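You operate a simulated robot arm through the tools that you are given. There is no shell and no other tool.

The job below is to be done with a simulated robot arm. You get a single attempt, and the scene is never put back.

JOB
Press the cap home on the blue short pipe and stand it on the black tray.
Fine: switch the press on first and off at the end; the slider goes in for the stroke and ends out. Set down upright: what you pick out.
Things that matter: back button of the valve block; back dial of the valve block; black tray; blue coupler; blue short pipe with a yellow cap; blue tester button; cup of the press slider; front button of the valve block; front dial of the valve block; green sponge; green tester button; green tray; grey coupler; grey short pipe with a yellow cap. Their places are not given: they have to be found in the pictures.

Only the result counts: the job must be done as asked and must still hold three seconds after the hand-in. Knocking over, shifting, dropping, spilling or breaking anything else fails it. A push-on lid holds only when it is set on centred and level and pressed home; a screw cap is set on level and turned clockwise until tight.

ROBOT AND FRAMES
A 7-joint arm with a two-finger gripper, fixed in place. Base frame: the origin is at the foot of the arm, x ahead of it, y to its left, z up; the work surface is at about z = 0.8. Readings come in m, degrees, newtons and seconds.
With the tool pointing down near the work surface it reaches from about 0.34 to 0.72 m from the base axis. Its first joint turns from -66.0 to 66.0 degrees. Payload 2.45 kg.
Tool frame: the origin (TCP) lies between the finger pads and is the grasp point; the fingertips stand 0.026 m ahead of it; z points along the fingers, y is the line along which they close. Largest opening 0.096 m; the body of the gripper starts 0.069 m behind the TCP.
Orientation is that of the tool frame in the base frame, as a unit quaternion [w, x, y, z]. With the fingers straight down and closing along the base's y, the tool's x points along the base's -x, its y along +y and its z along -z.

CONTROLS
- The arm moves only by the tool play_rows. Its arguments are lists of equal length, an entry for each row: "jaw": the opening, from 0 (shut) to 1 (fully open); "offset": the shift along the tool's x, y, z in units of 250 mm (1.0 is 250 mm), a list of three; "rot": the turn, a rotation vector about the tool's x, y, z in units of 60 degrees (1.0 is 60 degrees), a list of three. In form: {"jaw": [jaw, ...], "offset": [[x, y, z], ...], "rot": [[rx, ry, rz], ...]}. A call has 1 to 20 rows; each row is the pose to reach, as a shift and turn from the pose commanded when the call began, along the tool's axes at that moment. A call with a number of a shift or a turn outside -1 to 1 is refused whole. A row lasts 0.2 s, in which the tool goes at most 0.05 m and 8.6 degrees; a call with a longer step from one row to the next is refused whole, and so is a gripper value outside its range. A pose out of reach is approached as far as the arm can. The call stops where the force on the tool passes 40 N (or 10 N more than at its start, if that is more) or the arm is blocked; 0.2 s more then pass. The fingers move at their own pace and stop on an object; they squeeze with about 35 N. The grip force told is the motor's: it shows also when the fingers shut on nothing. Time passes only in rows, and 0.2 s behind the last, so rows that repeat a pose let the fingers close. It gives the time, the measured TCP pose, the force on the tool (base axes), the opening and the grip force at its end, in the units of the frame above (readings bear some noise), with the torque about the TCP (base axes, N m) and any sound that the robot's microphone picked up, and new pictures: "pictures" is both (left out), scene, wrist or none.
- Cameras (640 x 400 px; columns grow to the right, rows downward): "scene" is fixed at [0.1785, -0.4007, 1.4336]; the picture's right is [0.65, -0.76, 0.00], its down [-0.36, -0.31, -0.88] and it looks along [0.66, 0.57, -0.48] (base axes); focal length 316 px, centre (320, 200). "wrist" rides on the gripper at [0.082, 0.003, -0.098] in the tool frame; the picture's right is [-0.04, 1.00, 0.00], its down [-0.73, -0.03, -0.68] and it looks along [-0.68, -0.03, 0.73] (tool axes); focal length 256 px, centre (320, 200).
- probe_pixels(camera, pixels): for up to 12 pixels [column, row] of the newest picture of that camera ("zoom" is the newest enlarged one), the place [x, y, z] in the base frame of the surface seen there, good to about 0.002 m. No time passes.
- enlarge(camera, box): a new picture of the part [left, top, right, bottom] of that camera's present view, enlarged. No time passes.
- close_job(): hands the job in; it is judged then, once.

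Open the gripper and draw the arm clear of the work before you hand the job in, unless the task says otherwise.

The tools are called after "Emit:" by a JSON object that holds its "fn" and its "kwargs". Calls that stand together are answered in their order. play_rows: Moves the arm, as the interface text tells. Its arguments: {"type":"object","properties":{"jaw":{"type":"array","items":{"type":"number"}},"offset":{"type":"array","items":{"type":"array","items":{"type":"number"}}},"rot":{"type":"array","items":{"type":"array","items":{"type":"number"}}},"pictures":{"type":"string","enum":["both","scene","wrist","none"]}},"required":["jaw","offset","rot"]} The other tools are called the same way: probe_pixels (camera, pixels) gives the place of the surface under pixels of a picture; enlarge (camera, box) takes an enlarged picture of a part of a camera's view; close_job () hands the job in.

At the start:

```text
time: 0.0
eef_pos: [0.4512, 0.1109, 1.2691]
orientation: [0.0, 0.0, 1.0, -0.001]
force: [-0.1, 0.4, -0.5]
moment: [0.0, 0.0, 0.01]
opening: 0.0962
finger_force: 0.0
```

scene: 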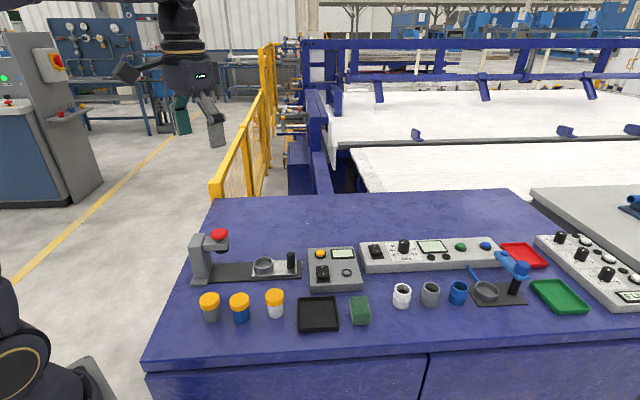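
wrist: 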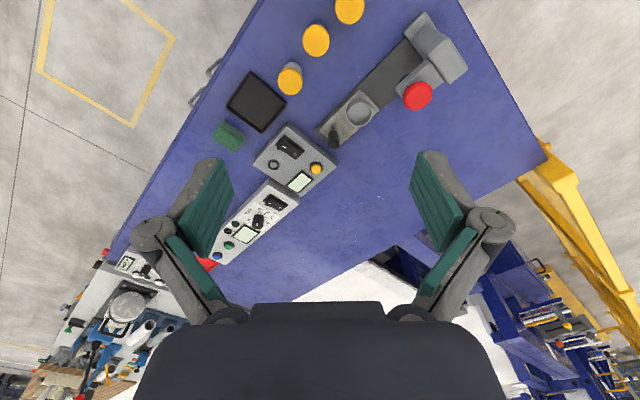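

The scene shows a press at about (215,260), three capped pipes at (209,305), (240,305), (274,302) and the black tray at (318,314). I'll enlarge the press and the control box to see the details.

Emit:
{"fn": "enlarge", "kwargs": {"camera": "scene", "box": [180, 220, 380, 345]}}

Emit:
{"fn": "enlarge", "kwargs": {"camera": "scene", "box": [350, 220, 550, 345]}}

Emit:
{"fn": "probe_pixels", "kwargs": {"camera": "scene", "pixels": [[209, 298], [240, 299], [274, 294], [318, 314], [263, 262], [291, 258], [219, 235], [320, 254], [322, 270], [345, 272], [342, 254], [360, 310]]}}

```text
3.20 times, centred on (280, 282) of scene
```

zoom: 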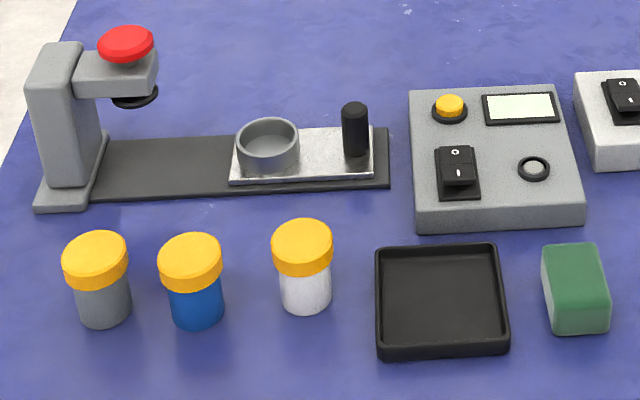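

```text
3.20 times, centred on (450, 282) of scene
```

zoom: 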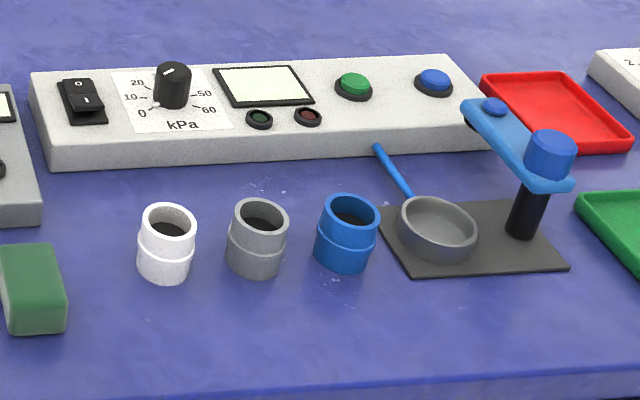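

```text
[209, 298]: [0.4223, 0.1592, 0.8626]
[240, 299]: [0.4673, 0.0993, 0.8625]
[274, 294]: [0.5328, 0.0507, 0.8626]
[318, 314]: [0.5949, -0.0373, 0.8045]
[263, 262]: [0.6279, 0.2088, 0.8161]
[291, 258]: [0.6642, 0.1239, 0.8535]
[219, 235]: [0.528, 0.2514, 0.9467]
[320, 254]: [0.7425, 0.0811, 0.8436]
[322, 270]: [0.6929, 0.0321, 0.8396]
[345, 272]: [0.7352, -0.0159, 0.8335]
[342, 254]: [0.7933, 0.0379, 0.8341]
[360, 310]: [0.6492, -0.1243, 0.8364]
```

The box with rocker (322,270), orange button (320,254) and lamp (345,272) stands beside the press, so it is likely its control box. I'll probe more points on the press and slider to get its geometry, and zoom in closer.

Emit:
{"fn": "enlarge", "kwargs": {"camera": "scene", "box": [185, 225, 305, 300]}}

Emit:
{"fn": "probe_pixels", "kwargs": {"camera": "scene", "pixels": [[195, 283], [220, 278], [240, 270], [254, 262], [263, 258], [273, 263], [264, 268], [291, 270], [296, 262], [300, 276], [222, 250], [222, 243]]}}

Emit:
{"fn": "enlarge", "kwargs": {"camera": "wrist", "box": [200, 0, 480, 175]}}

```text
5.33 times, centred on (245, 262) of scene
```

zoom: 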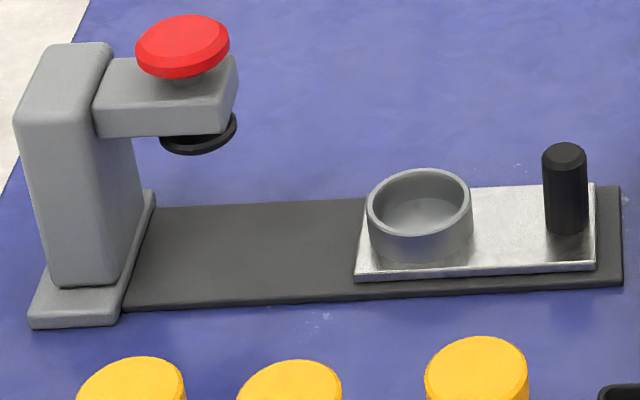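

```text
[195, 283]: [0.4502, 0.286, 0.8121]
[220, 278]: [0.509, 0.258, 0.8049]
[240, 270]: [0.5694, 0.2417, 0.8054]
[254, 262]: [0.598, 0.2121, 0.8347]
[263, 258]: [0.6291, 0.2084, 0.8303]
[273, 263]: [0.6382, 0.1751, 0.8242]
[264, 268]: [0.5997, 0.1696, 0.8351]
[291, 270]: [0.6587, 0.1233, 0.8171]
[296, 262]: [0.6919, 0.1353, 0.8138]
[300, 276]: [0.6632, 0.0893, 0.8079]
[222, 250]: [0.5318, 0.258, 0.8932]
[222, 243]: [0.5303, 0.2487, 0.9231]
```

```text
2.29 times, centred on (340, 88) of wrist
```

zoom: 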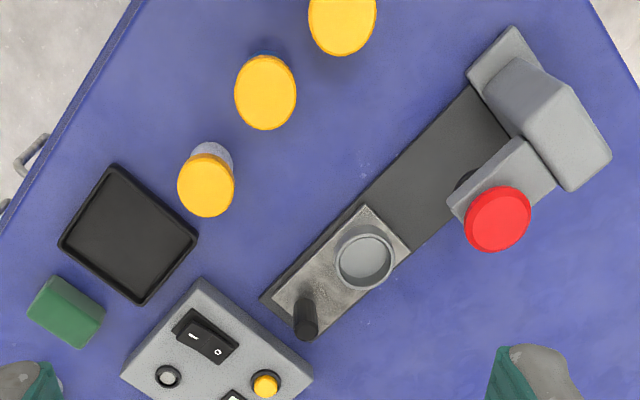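

The rail runs along about (0.65,-0.76) from the press foot (0.47,0.28) to the knob (0.665,0.128). I move the gripper closer above the control box for a better wrist view of the rocker and lamp.

Emit:
{"fn": "play_rows", "kwargs": {"jaw": [1, 1, 1, 1, 1, 1], "offset": [[-0.12, -0.05, 0.12], [-0.24, -0.1, 0.24], [-0.36, -0.15, 0.36], [-0.48, -0.2, 0.48], [-0.55, -0.24, 0.6], [-0.6, -0.24, 0.68]], "rot": [[0, 0, 0], [0, 0, 0], [0, 0, 0], [0, 0, 0], [0, 0, 0], [0, 0, 0]]}}

```text
time: 1.4
eef_pos: [0.6001, 0.0509, 1.0975]
orientation: [0.0, 0.0, 1.0, 0.0]
force: [0.6, 0.7, -0.2]
moment: [0.01, 0.04, 0.03]
opening: 0.0961
finger_force: 0.1
```

scene: 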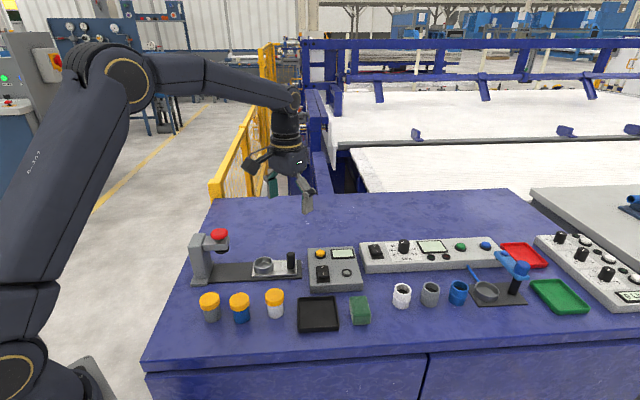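
wrist: 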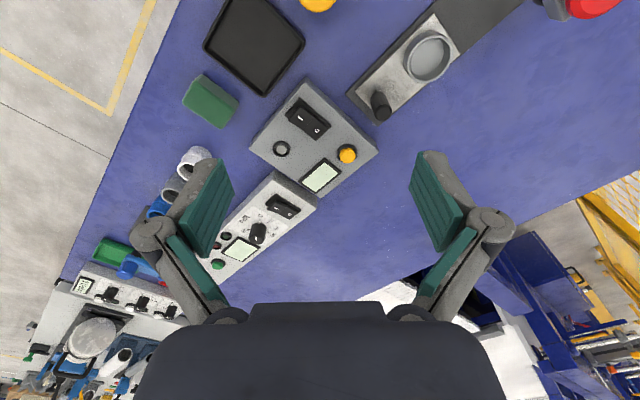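

The wrist view now shows the control box around (315,135). I enlarge it and probe the rocker, orange button and lamp.

Emit:
{"fn": "enlarge", "kwargs": {"camera": "wrist", "box": [240, 70, 400, 210]}}

Emit:
{"fn": "enlarge", "kwargs": {"camera": "scene", "box": [300, 240, 370, 295]}}

Emit:
{"fn": "probe_pixels", "kwargs": {"camera": "wrist", "pixels": [[300, 118], [316, 127], [308, 122], [291, 107], [326, 132], [347, 154], [281, 149], [428, 57], [380, 102], [450, 45], [406, 63], [400, 100]]}}

```text
2.86 times, centred on (320, 140) of wrist
```

zoom: 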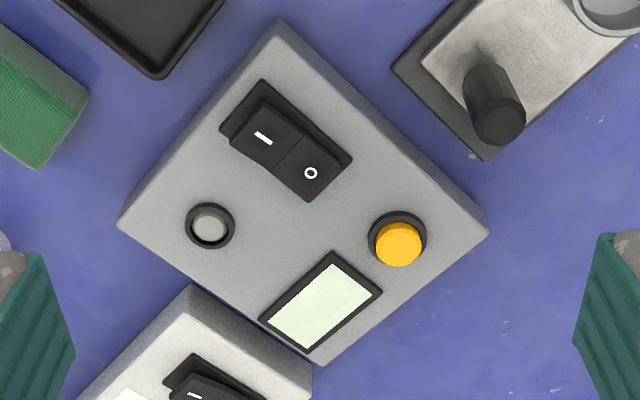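

```text
7.27 times, centred on (335, 268) of scene
```

zoom: 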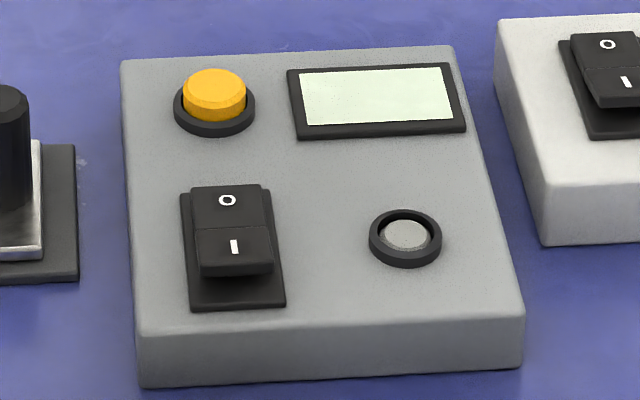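

```text
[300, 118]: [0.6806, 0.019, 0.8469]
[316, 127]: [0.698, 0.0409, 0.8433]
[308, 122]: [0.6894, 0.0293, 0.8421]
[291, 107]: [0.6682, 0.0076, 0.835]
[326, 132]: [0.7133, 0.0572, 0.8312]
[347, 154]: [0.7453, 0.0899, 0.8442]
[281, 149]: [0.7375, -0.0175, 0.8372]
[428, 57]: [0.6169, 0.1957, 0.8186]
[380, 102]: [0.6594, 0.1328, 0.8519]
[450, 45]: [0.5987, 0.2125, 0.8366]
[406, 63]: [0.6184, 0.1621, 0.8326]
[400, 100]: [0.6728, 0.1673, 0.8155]
```

The rocker's "I" end (0.681,0.019,0.847) stands proud, so the press is off; lamp dark, display blank. I close the fingers, turn the tool about 41° to line up with the rocker and hover above its I end.

Emit:
{"fn": "play_rows", "kwargs": {"jaw": [0, 0, 0, 0, 0, 0, 0], "offset": [[-0.05, -0.022, 0.11], [-0.1, -0.045, 0.22], [-0.15, -0.068, 0.33], [-0.2, -0.09, 0.44], [-0.25, -0.113, 0.55], [-0.308, -0.136, 0.67], [-0.308, -0.136, 0.67]], "rot": [[0, 0, 0.115], [0, 0, 0.23], [0, 0, 0.345], [0, 0, 0.46], [0, 0, 0.575], [0, 0, 0.688], [0, 0, 0.688]]}}

```text
time: 3.0
eef_pos: [0.6778, 0.0184, 0.9314]
orientation: [0.0, 0.352, 0.936, 0.0]
force: [0.2, 0.9, -0.2]
moment: [-0.01, 0.01, 0.01]
opening: 0.0
finger_force: 28.6
```

scene: 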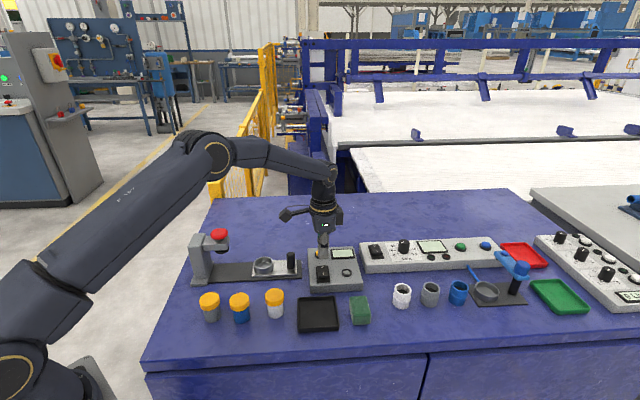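
wrist: 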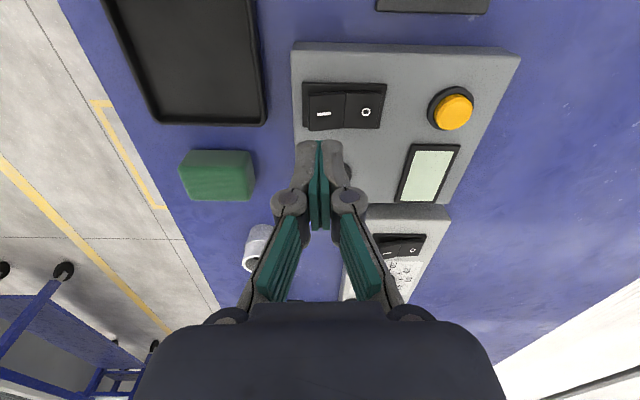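

The box edges now look level in the wrist picture, so the turn is right. I probe the rocker ends, button and lamp again from close up before pressing.

Emit:
{"fn": "enlarge", "kwargs": {"camera": "wrist", "box": [280, 40, 520, 190]}}

Emit:
{"fn": "probe_pixels", "kwargs": {"camera": "wrist", "pixels": [[312, 113], [324, 113], [338, 110], [352, 110], [366, 112], [376, 110], [305, 88], [384, 88], [454, 110], [319, 150], [292, 60], [515, 60]]}}

```text
2.67 times, centred on (400, 115) of wrist
```

zoom: 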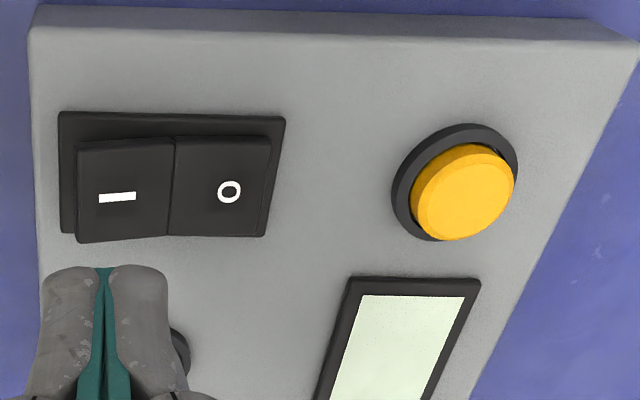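

```text
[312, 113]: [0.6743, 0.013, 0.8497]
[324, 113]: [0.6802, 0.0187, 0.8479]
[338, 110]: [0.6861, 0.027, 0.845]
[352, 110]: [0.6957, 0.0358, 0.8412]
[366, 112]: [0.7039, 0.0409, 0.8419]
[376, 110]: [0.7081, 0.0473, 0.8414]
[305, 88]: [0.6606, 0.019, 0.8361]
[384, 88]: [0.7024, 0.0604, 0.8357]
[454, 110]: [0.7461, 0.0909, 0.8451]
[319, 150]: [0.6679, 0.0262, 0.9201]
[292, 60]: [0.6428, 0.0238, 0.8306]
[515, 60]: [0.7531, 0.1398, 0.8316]
```

The I half runs from (0.672,0.011) to the pivot near (0.690,0.031), and the fingertips are centred over it at (0.678,0.018). I lower slowly onto it.

Emit:
{"fn": "play_rows", "kwargs": {"jaw": [0, 0, 0, 0, 0, 0, 0, 0], "offset": [[0, 0, 0.1], [0, 0, 0.19], [0, 0, 0.21], [0, 0, 0.22], [0, 0, 0.23], [0, 0, 0.24], [0, 0, 0.25], [0, 0, 0.258]], "rot": [[0, 0, 0], [0, 0, 0], [0, 0, 0], [0, 0, 0], [0, 0, 0], [0, 0, 0], [0, 0, 0], [0, 0, 0]], "pictures": "wrist"}}

```text
time: 4.8
eef_pos: [0.6784, 0.0173, 0.8676]
orientation: [0.0, 0.352, 0.936, -0.001]
force: [-0.2, -0.2, -0.8]
moment: [0.02, -0.01, 0.05]
opening: 0.0
finger_force: 28.4
```

wrist: 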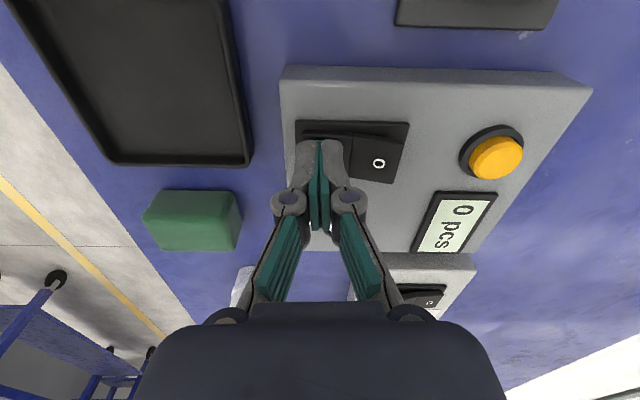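

The display now reads "0 pcs" at (465,225) and the rocker has flipped (O side raised), so the press is on. I raise the tool and look at the lamp.

Emit:
{"fn": "play_rows", "kwargs": {"jaw": [0, 0, 0, 0, 0], "offset": [[0, 0, -0.1], [0, 0, -0.28], [0, 0, -0.45], [0, 0, -0.6], [0, 0, -0.75]], "rot": [[0, 0, 0], [0, 0, 0], [0, 0, 0], [0, 0, 0], [0, 0, 0]]}}

Emit:
{"fn": "enlarge", "kwargs": {"camera": "scene", "box": [300, 240, 370, 295]}}

Emit:
{"fn": "enlarge", "kwargs": {"camera": "wrist", "box": [260, 0, 600, 200]}}

```text
time: 6.0
eef_pos: [0.6802, 0.0182, 1.0579]
orientation: [0.0, 0.352, 0.936, 0.0]
force: [0.7, -0.4, -0.6]
moment: [0.02, -0.05, 0.0]
opening: 0.0002
finger_force: 28.9
```

scene: 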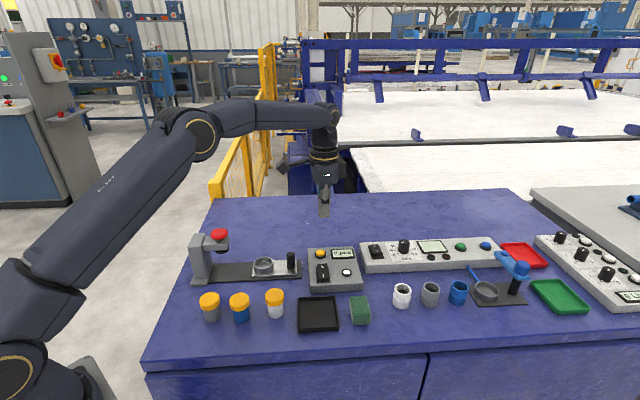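
wrist: 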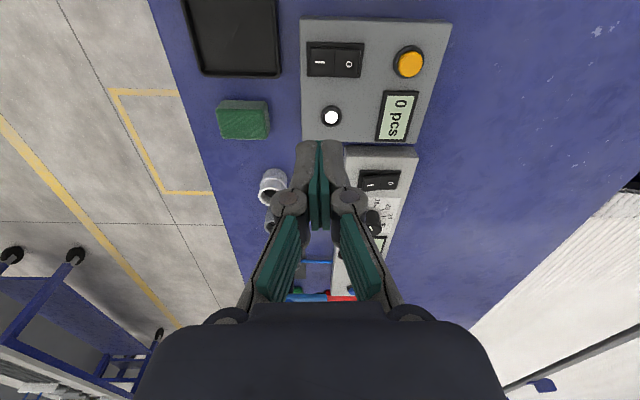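

```text
7.27 times, centred on (335, 268) of scene
```

zoom: 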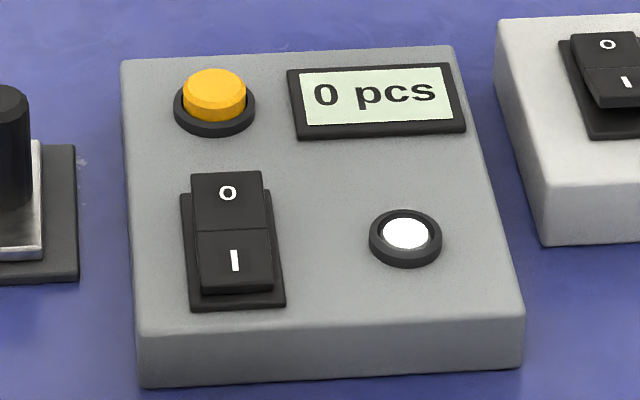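

```text
1.88 times, centred on (430, 100) of wrist
```

zoom: 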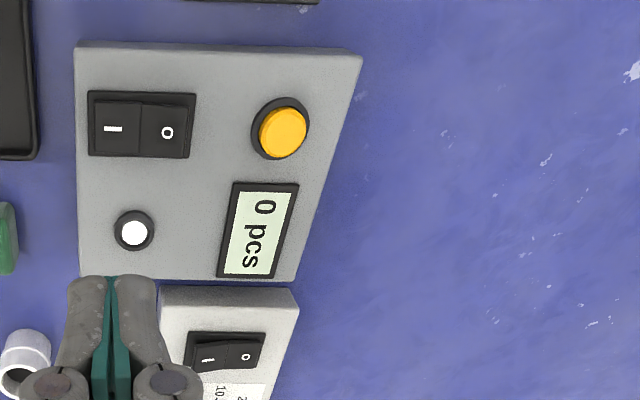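

Lamp is lit and the display works, so the press is on. Next I measure the blue capped pipe at scene (240,307): cap edge, body and cup, with strong enlargement and probes.

Emit:
{"fn": "enlarge", "kwargs": {"camera": "scene", "box": [216, 288, 264, 328]}}

```text
10.00 times, centred on (240, 308) of scene
```

zoom: 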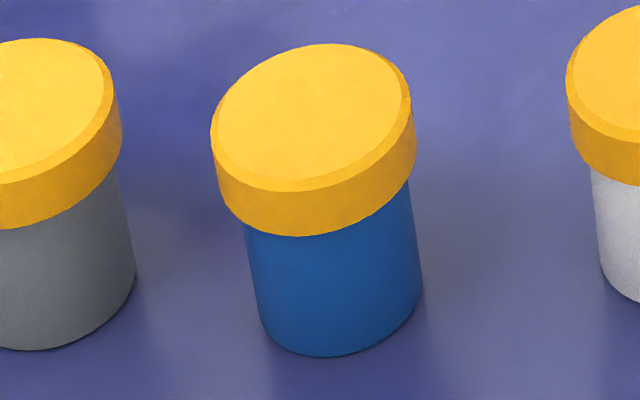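

Emit:
{"fn": "probe_pixels", "kwargs": {"camera": "zoom", "pixels": [[310, 120], [220, 130], [405, 95], [310, 185], [312, 230], [312, 245], [330, 350], [318, 300], [255, 250], [410, 200], [230, 190], [412, 140]]}}

```text
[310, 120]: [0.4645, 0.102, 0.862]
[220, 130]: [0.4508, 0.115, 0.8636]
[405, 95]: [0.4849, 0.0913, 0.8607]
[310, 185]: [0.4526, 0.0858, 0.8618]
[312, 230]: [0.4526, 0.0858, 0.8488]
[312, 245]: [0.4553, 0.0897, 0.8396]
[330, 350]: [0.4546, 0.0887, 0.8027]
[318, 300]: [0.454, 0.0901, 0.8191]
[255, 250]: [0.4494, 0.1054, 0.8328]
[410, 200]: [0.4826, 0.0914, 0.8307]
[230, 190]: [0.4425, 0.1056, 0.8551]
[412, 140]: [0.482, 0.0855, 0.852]
```

The blue pipe stands at about (0.468,0.103): body radius ≈0.0195, cap radius ≈0.0235 with cap from z≈0.846 to 0.862. I now move the wrist camera to look at the press head, red button and cup from nearby, opening the gripper and turning it -90°.

Emit:
{"fn": "play_rows", "kwargs": {"jaw": [1, 1, 1, 1, 1, 1, 1, 1, 1, 1, 1, 1], "offset": [[0.08, 0, 0], [0.16, 0, 0], [0.25, -0.01, 0.01], [0.34, -0.01, 0.03], [0.42, -0.02, 0.05], [0.5, -0.02, 0.07], [0.58, -0.03, 0.09], [0.67, -0.03, 0.11], [0.75, -0.04, 0.13], [0.83, -0.04, 0.15], [0.92, -0.05, 0.17], [1.0, -0.05, 0.176]], "rot": [[0, 0, -0.125], [0, 0, -0.25], [0, 0, -0.375], [0, 0, -0.5], [0, 0, -0.625], [0, 0, -0.75], [0, 0, -0.875], [0, 0, -1.0], [0, 0, -1.0], [0, 0, -1.0], [0, 0, -1.0], [0, 0, -1.0]]}}

```text
time: 8.6
eef_pos: [0.4827, 0.1725, 1.0107]
orientation: [0.001, -0.162, 0.987, 0.0]
force: [0.3, 0.9, 0.4]
moment: [-0.03, 0.0, -0.02]
opening: 0.0962
finger_force: 0.0
```

scene: 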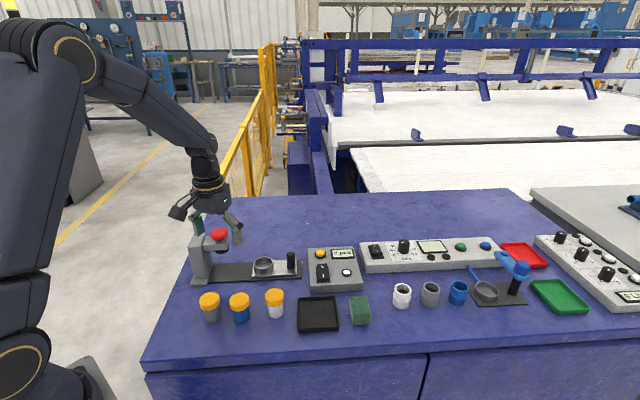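
wrist: 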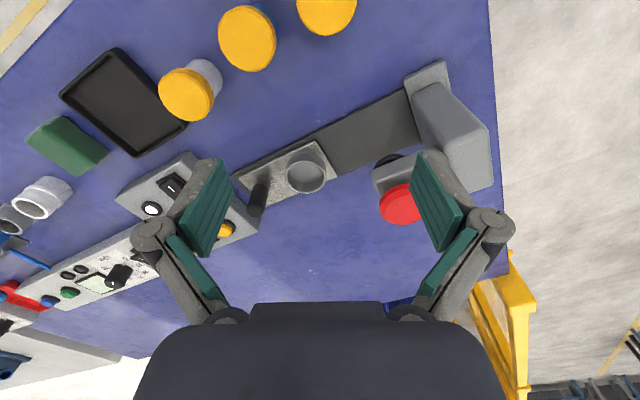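

The tool is now at yaw -19°; the wrist picture shows the cup (307,170), knob (258,196) and red button (400,205). I enlarge and probe these for exact positions.

Emit:
{"fn": "enlarge", "kwargs": {"camera": "wrist", "box": [220, 110, 460, 260]}}

Emit:
{"fn": "probe_pixels", "kwargs": {"camera": "wrist", "pixels": [[286, 170], [326, 170], [307, 152], [307, 190], [307, 172], [258, 210], [262, 185], [400, 205], [388, 160], [330, 150], [242, 175], [410, 130]]}}

```text
2.67 times, centred on (340, 185) of wrist
```

zoom: 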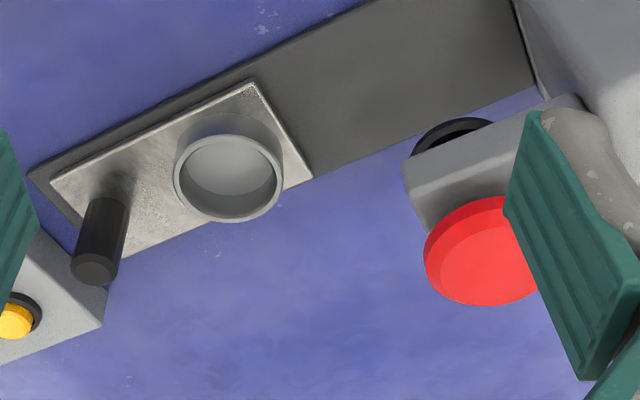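

```text
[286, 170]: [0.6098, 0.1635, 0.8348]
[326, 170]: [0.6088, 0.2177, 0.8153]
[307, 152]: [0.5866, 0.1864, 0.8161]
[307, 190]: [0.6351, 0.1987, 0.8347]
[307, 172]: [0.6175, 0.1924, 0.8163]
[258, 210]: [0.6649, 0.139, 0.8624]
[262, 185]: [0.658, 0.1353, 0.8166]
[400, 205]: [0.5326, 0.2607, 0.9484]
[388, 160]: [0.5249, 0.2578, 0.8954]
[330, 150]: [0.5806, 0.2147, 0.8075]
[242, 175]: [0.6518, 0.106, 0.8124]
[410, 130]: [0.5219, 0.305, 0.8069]
```

I probe the cup rim, the knob top, the red button edges and the ram ring on the enlarged picture.

Emit:
{"fn": "probe_pixels", "kwargs": {"camera": "zoom", "pixels": [[178, 180], [279, 186], [230, 218], [226, 139], [228, 180], [95, 268], [95, 255], [430, 250], [480, 205], [495, 270], [455, 130], [415, 190]]}}

Emit:
{"fn": "enlarge", "kwargs": {"camera": "scene", "box": [245, 240, 305, 290]}}

```text
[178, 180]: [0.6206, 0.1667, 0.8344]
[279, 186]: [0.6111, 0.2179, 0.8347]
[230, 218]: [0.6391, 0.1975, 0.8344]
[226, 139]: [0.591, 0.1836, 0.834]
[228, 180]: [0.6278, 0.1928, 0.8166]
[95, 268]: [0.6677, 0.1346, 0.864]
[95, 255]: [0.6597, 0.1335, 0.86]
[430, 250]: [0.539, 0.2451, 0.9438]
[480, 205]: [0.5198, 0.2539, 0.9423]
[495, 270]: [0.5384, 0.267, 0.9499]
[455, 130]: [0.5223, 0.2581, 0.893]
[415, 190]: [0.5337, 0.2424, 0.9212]
```

```text
8.00 times, centred on (275, 265) of scene
```

zoom: 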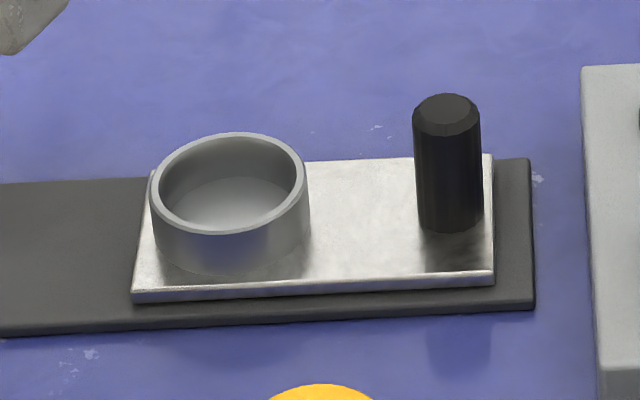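

Cup: centre ≈(0.6155,0.1915), rim z≈0.8345, floor z≈0.816, inner radius ≈0.024; knob ≈(0.664,0.1345), top z≈0.864. Next I go above the blue capped pipe at (0.468,0.103), yaw +41° so the fingers close across the row of pipes.

Emit:
{"fn": "play_rows", "kwargs": {"jaw": [1, 1, 1, 1, 1, 1, 1, 1, 1], "offset": [[0.018, -0.03, 0.02], [0.036, -0.06, 0.05], [0.054, -0.09, 0.09], [0.072, -0.12, 0.14], [0.09, -0.15, 0.19], [0.108, -0.18, 0.24], [0.127, -0.21, 0.29], [0.145, -0.245, 0.34], [0.145, -0.245, 0.363]], "rot": [[0, 0, 0.125], [0, 0, 0.25], [0, 0, 0.375], [0, 0, 0.5], [0, 0, 0.625], [0, 0, 0.75], [0, 0, 0.875], [0, 0, 1.0], [0, 0, 1.0]]}}

```text
time: 10.6
eef_pos: [0.4675, 0.103, 0.9192]
orientation: [-0.001, 0.352, 0.936, 0.0]
force: [-0.2, 0.1, -0.3]
moment: [-0.02, 0.02, -0.02]
opening: 0.096
finger_force: 0.1
```

scene: 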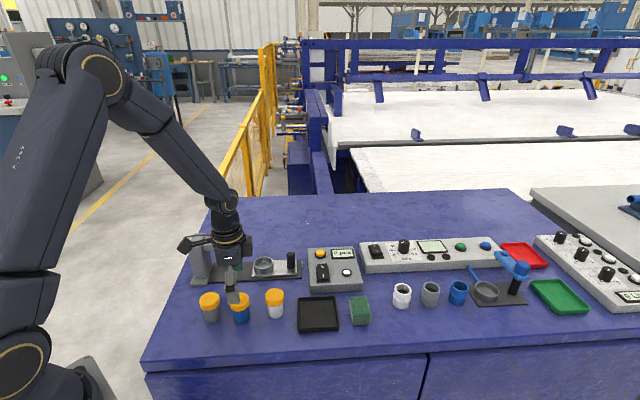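
wrist: 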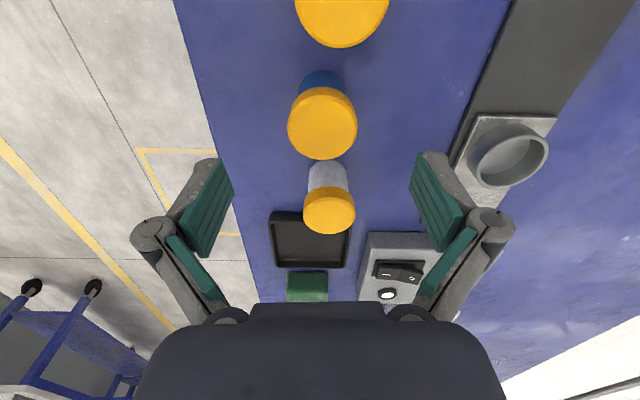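

The blue pipe's cap is at wrist (322,123), close to straight ahead of the tool. I probe its edges to pin down the centre.

Emit:
{"fn": "enlarge", "kwargs": {"camera": "wrist", "box": [250, 60, 400, 250]}}

Emit:
{"fn": "probe_pixels", "kwargs": {"camera": "wrist", "pixels": [[291, 122], [354, 122], [322, 93], [322, 152], [322, 122], [322, 80], [308, 82], [338, 82], [342, 2], [330, 205], [322, 158], [322, 72]]}}

```text
2.11 times, centred on (325, 155) of wrist
```

zoom: 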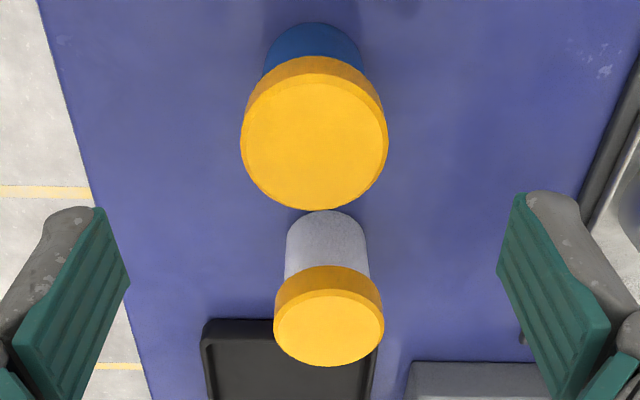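

```text
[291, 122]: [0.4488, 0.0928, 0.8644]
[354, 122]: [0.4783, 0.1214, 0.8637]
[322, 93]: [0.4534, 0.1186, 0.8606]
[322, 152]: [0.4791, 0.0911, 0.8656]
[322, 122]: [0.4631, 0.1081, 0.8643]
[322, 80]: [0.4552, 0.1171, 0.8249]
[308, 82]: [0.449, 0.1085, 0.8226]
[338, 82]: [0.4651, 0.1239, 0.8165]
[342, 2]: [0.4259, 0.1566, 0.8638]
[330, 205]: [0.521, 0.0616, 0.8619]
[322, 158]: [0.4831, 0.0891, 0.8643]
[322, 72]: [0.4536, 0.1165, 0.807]
```

Cap edges give a centre of about (0.4665,0.104), top z≈0.864, matching the tool position within 1 mm. I lower the open gripper around it to TCP z≈0.852, then narrow the jaws part way to check centring.

Emit:
{"fn": "play_rows", "kwargs": {"jaw": [1, 1, 1, 1, 1, 0.64, 0.64, 0.64], "offset": [[0.006, 0.002, 0.06], [0.006, 0.002, 0.12], [0.006, 0.002, 0.18], [0.006, 0.002, 0.23], [0.006, 0.002, 0.268], [0.006, 0.002, 0.268], [0.006, 0.002, 0.268], [0.006, 0.002, 0.268]], "rot": [[0, 0, 0], [0, 0, 0], [0, 0, 0], [0, 0, 0], [0, 0, 0], [0, 0, 0], [0, 0, 0], [0, 0, 0]]}}

Emit:
{"fn": "enlarge", "kwargs": {"camera": "wrist", "box": [210, 90, 430, 250]}}

```text
time: 12.4
eef_pos: [0.468, 0.104, 0.8534]
orientation: [0.0, 0.353, 0.936, 0.0]
force: [-0.1, 0.2, 0.0]
moment: [-0.04, -0.05, -0.03]
opening: 0.0613
finger_force: 0.0
```

scene: 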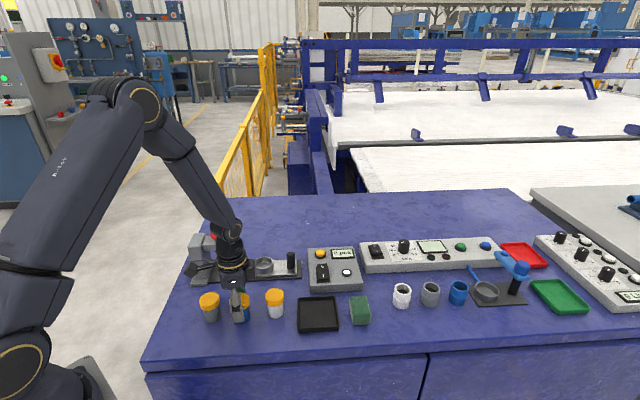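
wrist: 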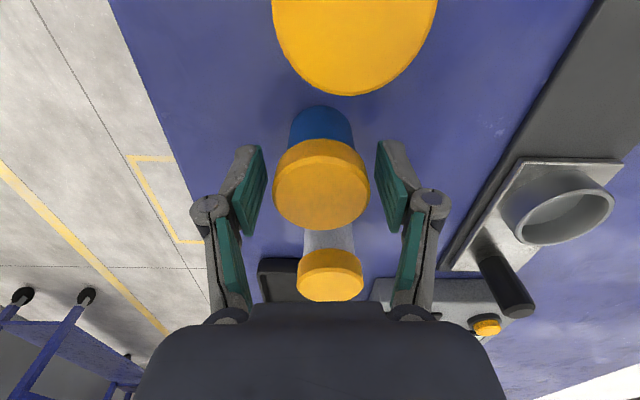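

```text
2.50 times, centred on (320, 170) of wrist
```

zoom: 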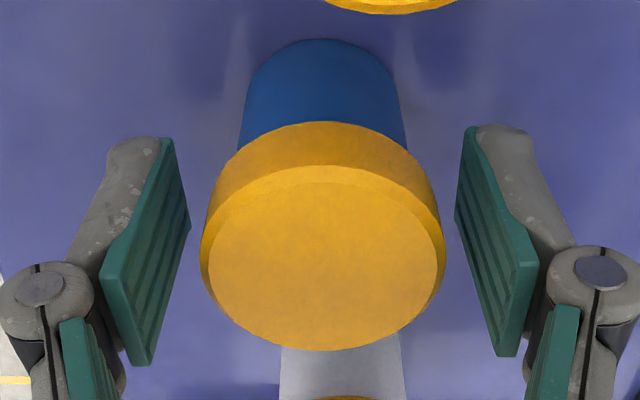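

The fingers stand evenly on both sides of the cap in the enlarged view (gaps about 12 and 10 px). I close on it gently and lift by only about 3 mm, to see whether the pipe comes along with its cap.

Emit:
{"fn": "play_rows", "kwargs": {"jaw": [0.55, 0.5, 0.45, 0.42, 0.42], "offset": [[0, 0, 0], [0, 0, 0], [0, 0, 0], [0, 0, 0], [0, 0, 0]], "rot": [[0, 0, 0], [0, 0, 0], [0, 0, 0], [0, 0, 0], [0, 0, 0]], "pictures": "wrist"}}

Emit:
{"fn": "enlarge", "kwargs": {"camera": "wrist", "box": [210, 90, 430, 250]}}

```text
time: 13.6
eef_pos: [0.4684, 0.1039, 0.8537]
orientation: [0.0, 0.352, 0.936, 0.001]
force: [-0.1, -0.3, 2.6]
moment: [-0.02, -0.01, 0.02]
opening: 0.0438
finger_force: 34.9
```

wrist: 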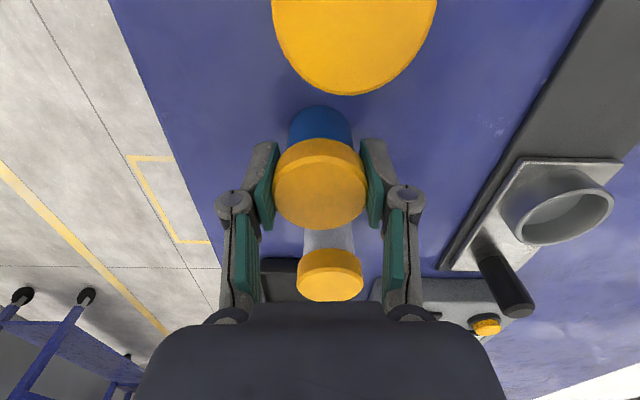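

```text
2.50 times, centred on (320, 170) of wrist
```

zoom: 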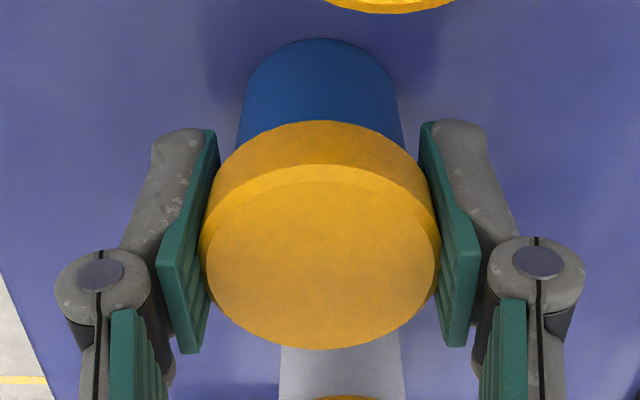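

The fingers hold the cap at 0.0438 m opening with 35 N. Now a very small lift of about 3 mm, then I compare the blue body's visible length (base edge at zoom row 38, cap edge at row 120).

Emit:
{"fn": "play_rows", "kwargs": {"jaw": [0.42, 0.42, 0.42, 0.42], "offset": [[0, 0, -0.004], [0, 0, -0.008], [0, 0, -0.012], [0, 0, -0.012]], "rot": [[0, 0, 0], [0, 0, 0], [0, 0, 0], [0, 0, 0]], "pictures": "both"}}

Emit:
{"fn": "enlarge", "kwargs": {"camera": "wrist", "box": [210, 90, 430, 250]}}

Emit:
{"fn": "enlarge", "kwargs": {"camera": "scene", "box": [216, 288, 264, 328]}}

```text
time: 14.6
eef_pos: [0.4669, 0.1047, 0.8547]
orientation: [0.0, 0.352, 0.936, 0.0]
force: [0.5, -0.5, -0.7]
moment: [0.02, -0.03, 0.01]
opening: 0.0437
finger_force: 35.2
```

scene: 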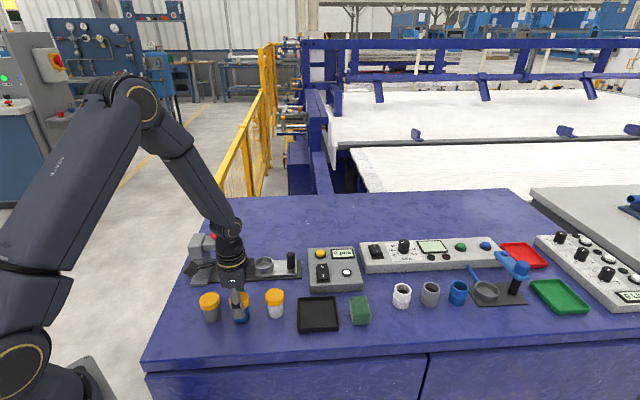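
wrist: 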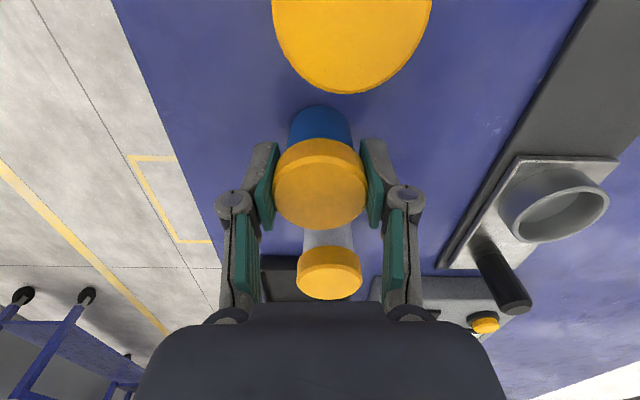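

```text
2.50 times, centred on (320, 170) of wrist
```

zoom: 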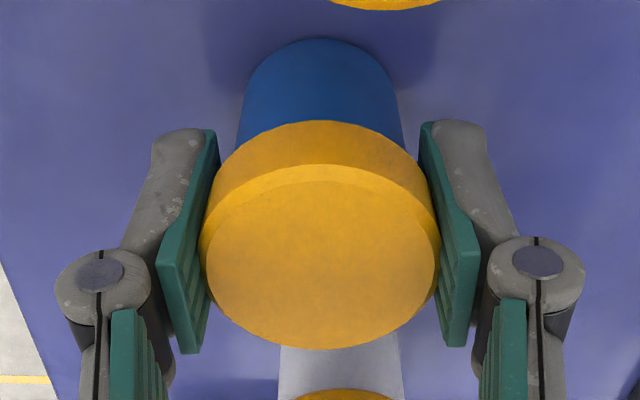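

```text
10.00 times, centred on (240, 308) of scene
```

zoom: 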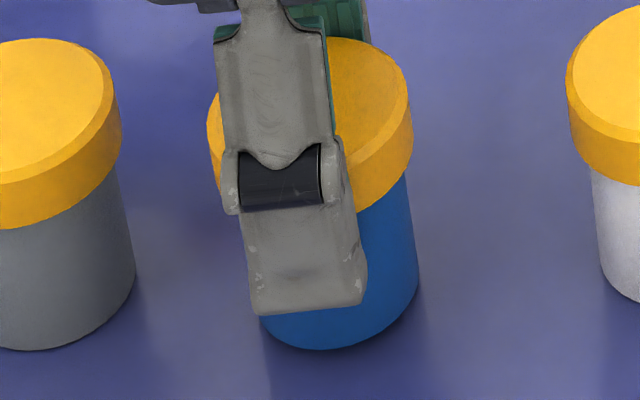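

In the wrist view the blue body stays fixed relative to the cap (rows 38/120 as before) while the table background shifted, and in the scene zoom the pipe's base rose from row 357 to 350: the pipe comes along. I lift 6 mm more and wait a second to see that it does not slip.

Emit:
{"fn": "play_rows", "kwargs": {"jaw": [0.42, 0.42, 0.42, 0.42, 0.42, 0.42, 0.42], "offset": [[0, 0, -0.008], [0, 0, -0.016], [0, 0, -0.024], [0, 0, -0.024], [0, 0, -0.024], [0, 0, -0.024], [0, 0, -0.024]], "rot": [[0, 0, 0], [0, 0, 0], [0, 0, 0], [0, 0, 0], [0, 0, 0], [0, 0, 0], [0, 0, 0]], "pictures": "both"}}

Emit:
{"fn": "enlarge", "kwargs": {"camera": "wrist", "box": [210, 90, 430, 250]}}

Emit:
{"fn": "enlarge", "kwargs": {"camera": "scene", "box": [216, 288, 264, 328]}}

```text
time: 16.2
eef_pos: [0.4666, 0.104, 0.8619]
orientation: [0.0, 0.351, 0.936, 0.001]
force: [-1.0, -0.9, -1.1]
moment: [-0.02, -0.03, 0.01]
opening: 0.0436
finger_force: 35.2
```

scene: 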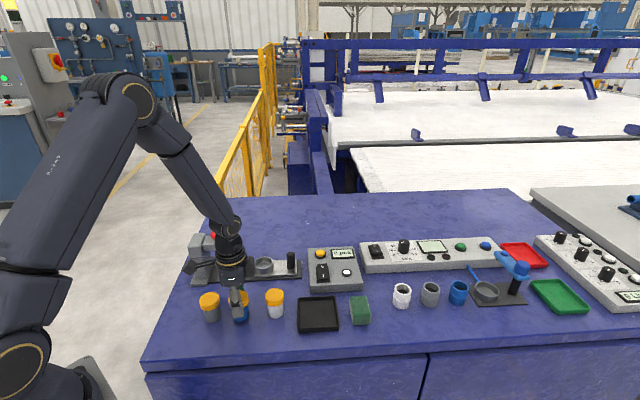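
wrist: 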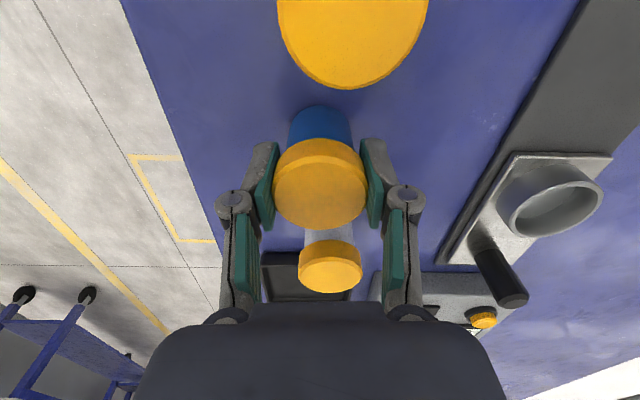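

```text
2.50 times, centred on (320, 170) of wrist
```

zoom: 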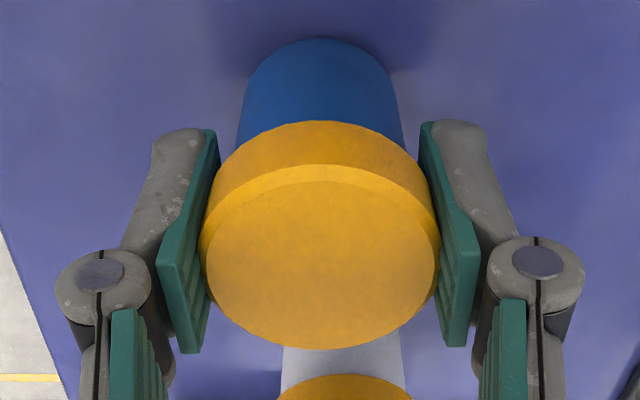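

```text
10.00 times, centred on (240, 308) of scene
```

zoom: 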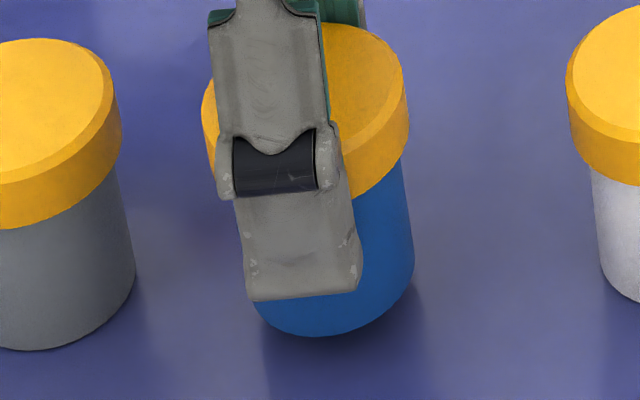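

The pipe hangs firmly from the cap (unchanged in the wrist zoom, opening 0.0436). I lift it straight up to TCP z≈0.95 and then turn the tool -60° in place, so the camera arm will stay away from the press.

Emit:
{"fn": "play_rows", "kwargs": {"jaw": [0.42, 0.42, 0.42, 0.42, 0.42, 0.42, 0.42, 0.42, 0.42, 0.42, 0.42, 0.42, 0.42, 0.42], "offset": [[0, 0, -0.06], [0, 0, -0.13], [0, 0, -0.2], [0, 0, -0.27], [0, 0, -0.34], [0, 0, -0.38], [0, 0, -0.38], [0, 0, -0.38], [0, 0, -0.38], [0, 0, -0.38], [0, 0, -0.38], [0, 0, -0.38], [0, 0, -0.38], [0, 0, -0.38]], "rot": [[0, 0, 0], [0, 0, 0], [0, 0, 0], [0, 0, 0], [0, 0, -0.11], [0, 0, -0.22], [0, 0, -0.33], [0, 0, -0.44], [0, 0, -0.55], [0, 0, -0.66], [0, 0, -0.77], [0, 0, -0.88], [0, 0, -1.0], [0, 0, -1.0]]}}

```text
time: 19.2
eef_pos: [0.468, 0.1048, 0.9575]
orientation: [0.0, -0.165, 0.986, 0.001]
force: [-0.5, -0.4, -0.1]
moment: [-0.01, 0.0, 0.01]
opening: 0.0432
finger_force: 34.4
```

scene: 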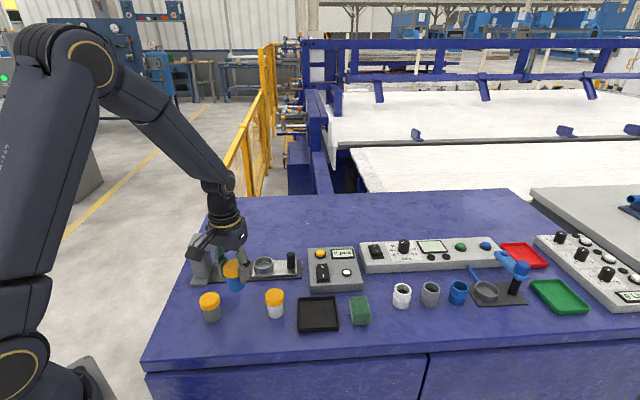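
wrist: 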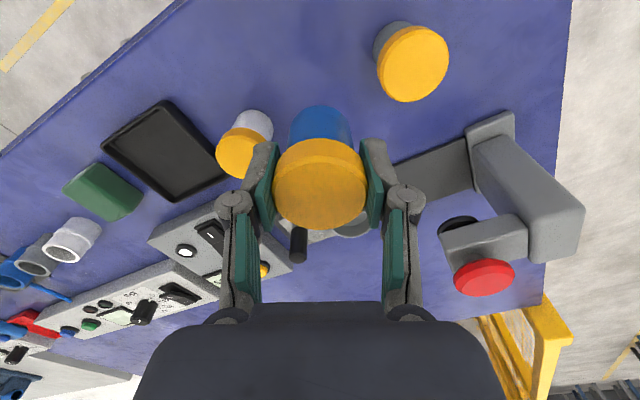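

The pipe is held, and this view shows the red button (484,277) and ram ring (458,226) fully. I probe them and the press head for exact placing.

Emit:
{"fn": "enlarge", "kwargs": {"camera": "wrist", "box": [400, 100, 600, 310]}}

Emit:
{"fn": "probe_pixels", "kwargs": {"camera": "wrist", "pixels": [[457, 275], [512, 275], [484, 264], [484, 290], [484, 277], [446, 240], [440, 228], [522, 225], [526, 250], [458, 220], [480, 175], [570, 215]]}}

```text
1.90 times, centred on (500, 205) of wrist
```

zoom: 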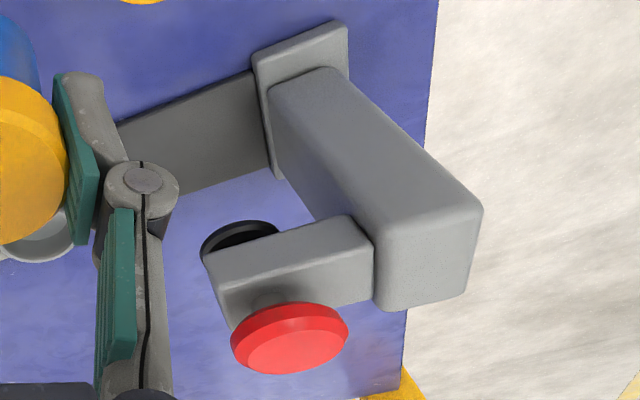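

```text
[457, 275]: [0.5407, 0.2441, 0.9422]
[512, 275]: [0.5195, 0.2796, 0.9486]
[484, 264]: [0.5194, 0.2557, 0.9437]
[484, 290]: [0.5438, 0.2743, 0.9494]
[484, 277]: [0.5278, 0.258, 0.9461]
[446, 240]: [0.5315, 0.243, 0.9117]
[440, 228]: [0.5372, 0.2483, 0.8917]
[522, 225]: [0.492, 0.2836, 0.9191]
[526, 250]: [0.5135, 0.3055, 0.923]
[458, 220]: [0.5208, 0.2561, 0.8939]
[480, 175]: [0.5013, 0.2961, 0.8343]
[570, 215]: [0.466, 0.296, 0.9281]
```

The red button's centre is about (0.531,0.264,0.949). I probe the rail edges to find the slider's line of travel relative to the ram.

Emit:
{"fn": "probe_pixels", "kwargs": {"camera": "zoom", "pixels": [[130, 121], [248, 76], [180, 190], [275, 174], [205, 245], [240, 226], [272, 228], [236, 290], [210, 262], [370, 245], [345, 220], [372, 290]]}}

Emit:
{"fn": "probe_pixels", "kwargs": {"camera": "scene", "pixels": [[254, 283], [300, 275], [280, 280], [296, 261], [300, 262], [299, 270], [262, 276], [290, 272]]}}

```text
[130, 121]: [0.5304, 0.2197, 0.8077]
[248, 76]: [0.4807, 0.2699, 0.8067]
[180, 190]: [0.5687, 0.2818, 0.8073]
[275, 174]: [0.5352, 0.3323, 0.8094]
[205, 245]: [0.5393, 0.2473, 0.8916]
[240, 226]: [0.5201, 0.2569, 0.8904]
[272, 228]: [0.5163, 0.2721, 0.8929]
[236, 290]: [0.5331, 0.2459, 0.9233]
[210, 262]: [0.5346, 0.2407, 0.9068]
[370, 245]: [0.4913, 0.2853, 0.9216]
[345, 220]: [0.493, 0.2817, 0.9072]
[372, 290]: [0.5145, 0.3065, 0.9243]
```

```text
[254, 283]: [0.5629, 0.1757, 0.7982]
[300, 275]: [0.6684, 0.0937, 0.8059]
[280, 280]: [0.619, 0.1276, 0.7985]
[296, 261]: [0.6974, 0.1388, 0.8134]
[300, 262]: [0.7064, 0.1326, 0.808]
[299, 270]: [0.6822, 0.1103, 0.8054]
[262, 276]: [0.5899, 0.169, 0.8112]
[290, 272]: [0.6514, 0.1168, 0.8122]
```

The slider axis is along u=(0.728,-0.686), cup to ram travel ≈0.111 m, and cup and ram line up. Before moving to the cup I probe the held cap and pipe body to check how it sits relative to the TCP.

Emit:
{"fn": "probe_pixels", "kwargs": {"camera": "wrist", "pixels": [[276, 190], [364, 190], [320, 160], [320, 226], [290, 215], [350, 215], [290, 168], [350, 168], [320, 110], [296, 118], [345, 118], [320, 125]]}}

Emit:
{"fn": "enlarge", "kwargs": {"camera": "wrist", "box": [250, 90, 390, 250]}}

Emit:
{"fn": "enlarge", "kwargs": {"camera": "scene", "box": [200, 230, 280, 300]}}

```text
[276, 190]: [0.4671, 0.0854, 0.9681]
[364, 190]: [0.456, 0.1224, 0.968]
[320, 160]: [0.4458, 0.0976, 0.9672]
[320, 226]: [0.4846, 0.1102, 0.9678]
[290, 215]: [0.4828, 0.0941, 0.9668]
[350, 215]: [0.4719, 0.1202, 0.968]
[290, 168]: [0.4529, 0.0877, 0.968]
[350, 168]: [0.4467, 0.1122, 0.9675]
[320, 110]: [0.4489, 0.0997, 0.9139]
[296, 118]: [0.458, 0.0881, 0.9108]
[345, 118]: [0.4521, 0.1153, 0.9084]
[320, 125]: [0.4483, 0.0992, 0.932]
```

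```text
2.50 times, centred on (320, 170) of wrist
```

zoom: 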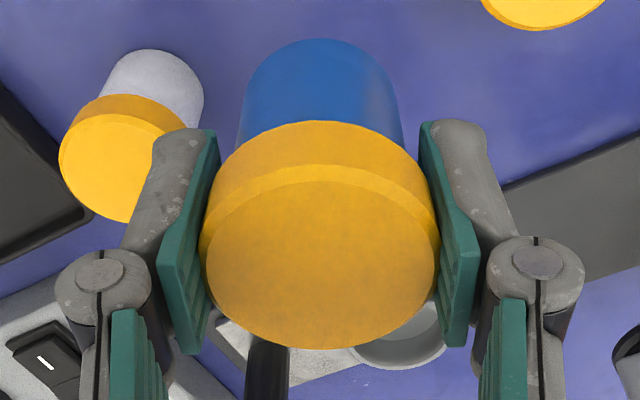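

```text
5.71 times, centred on (240, 265) of scene
```

zoom: 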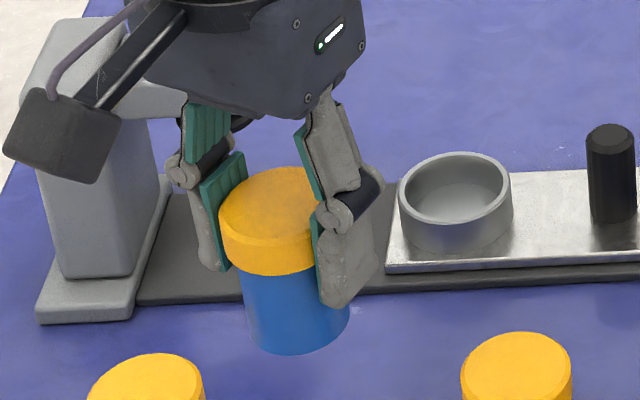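

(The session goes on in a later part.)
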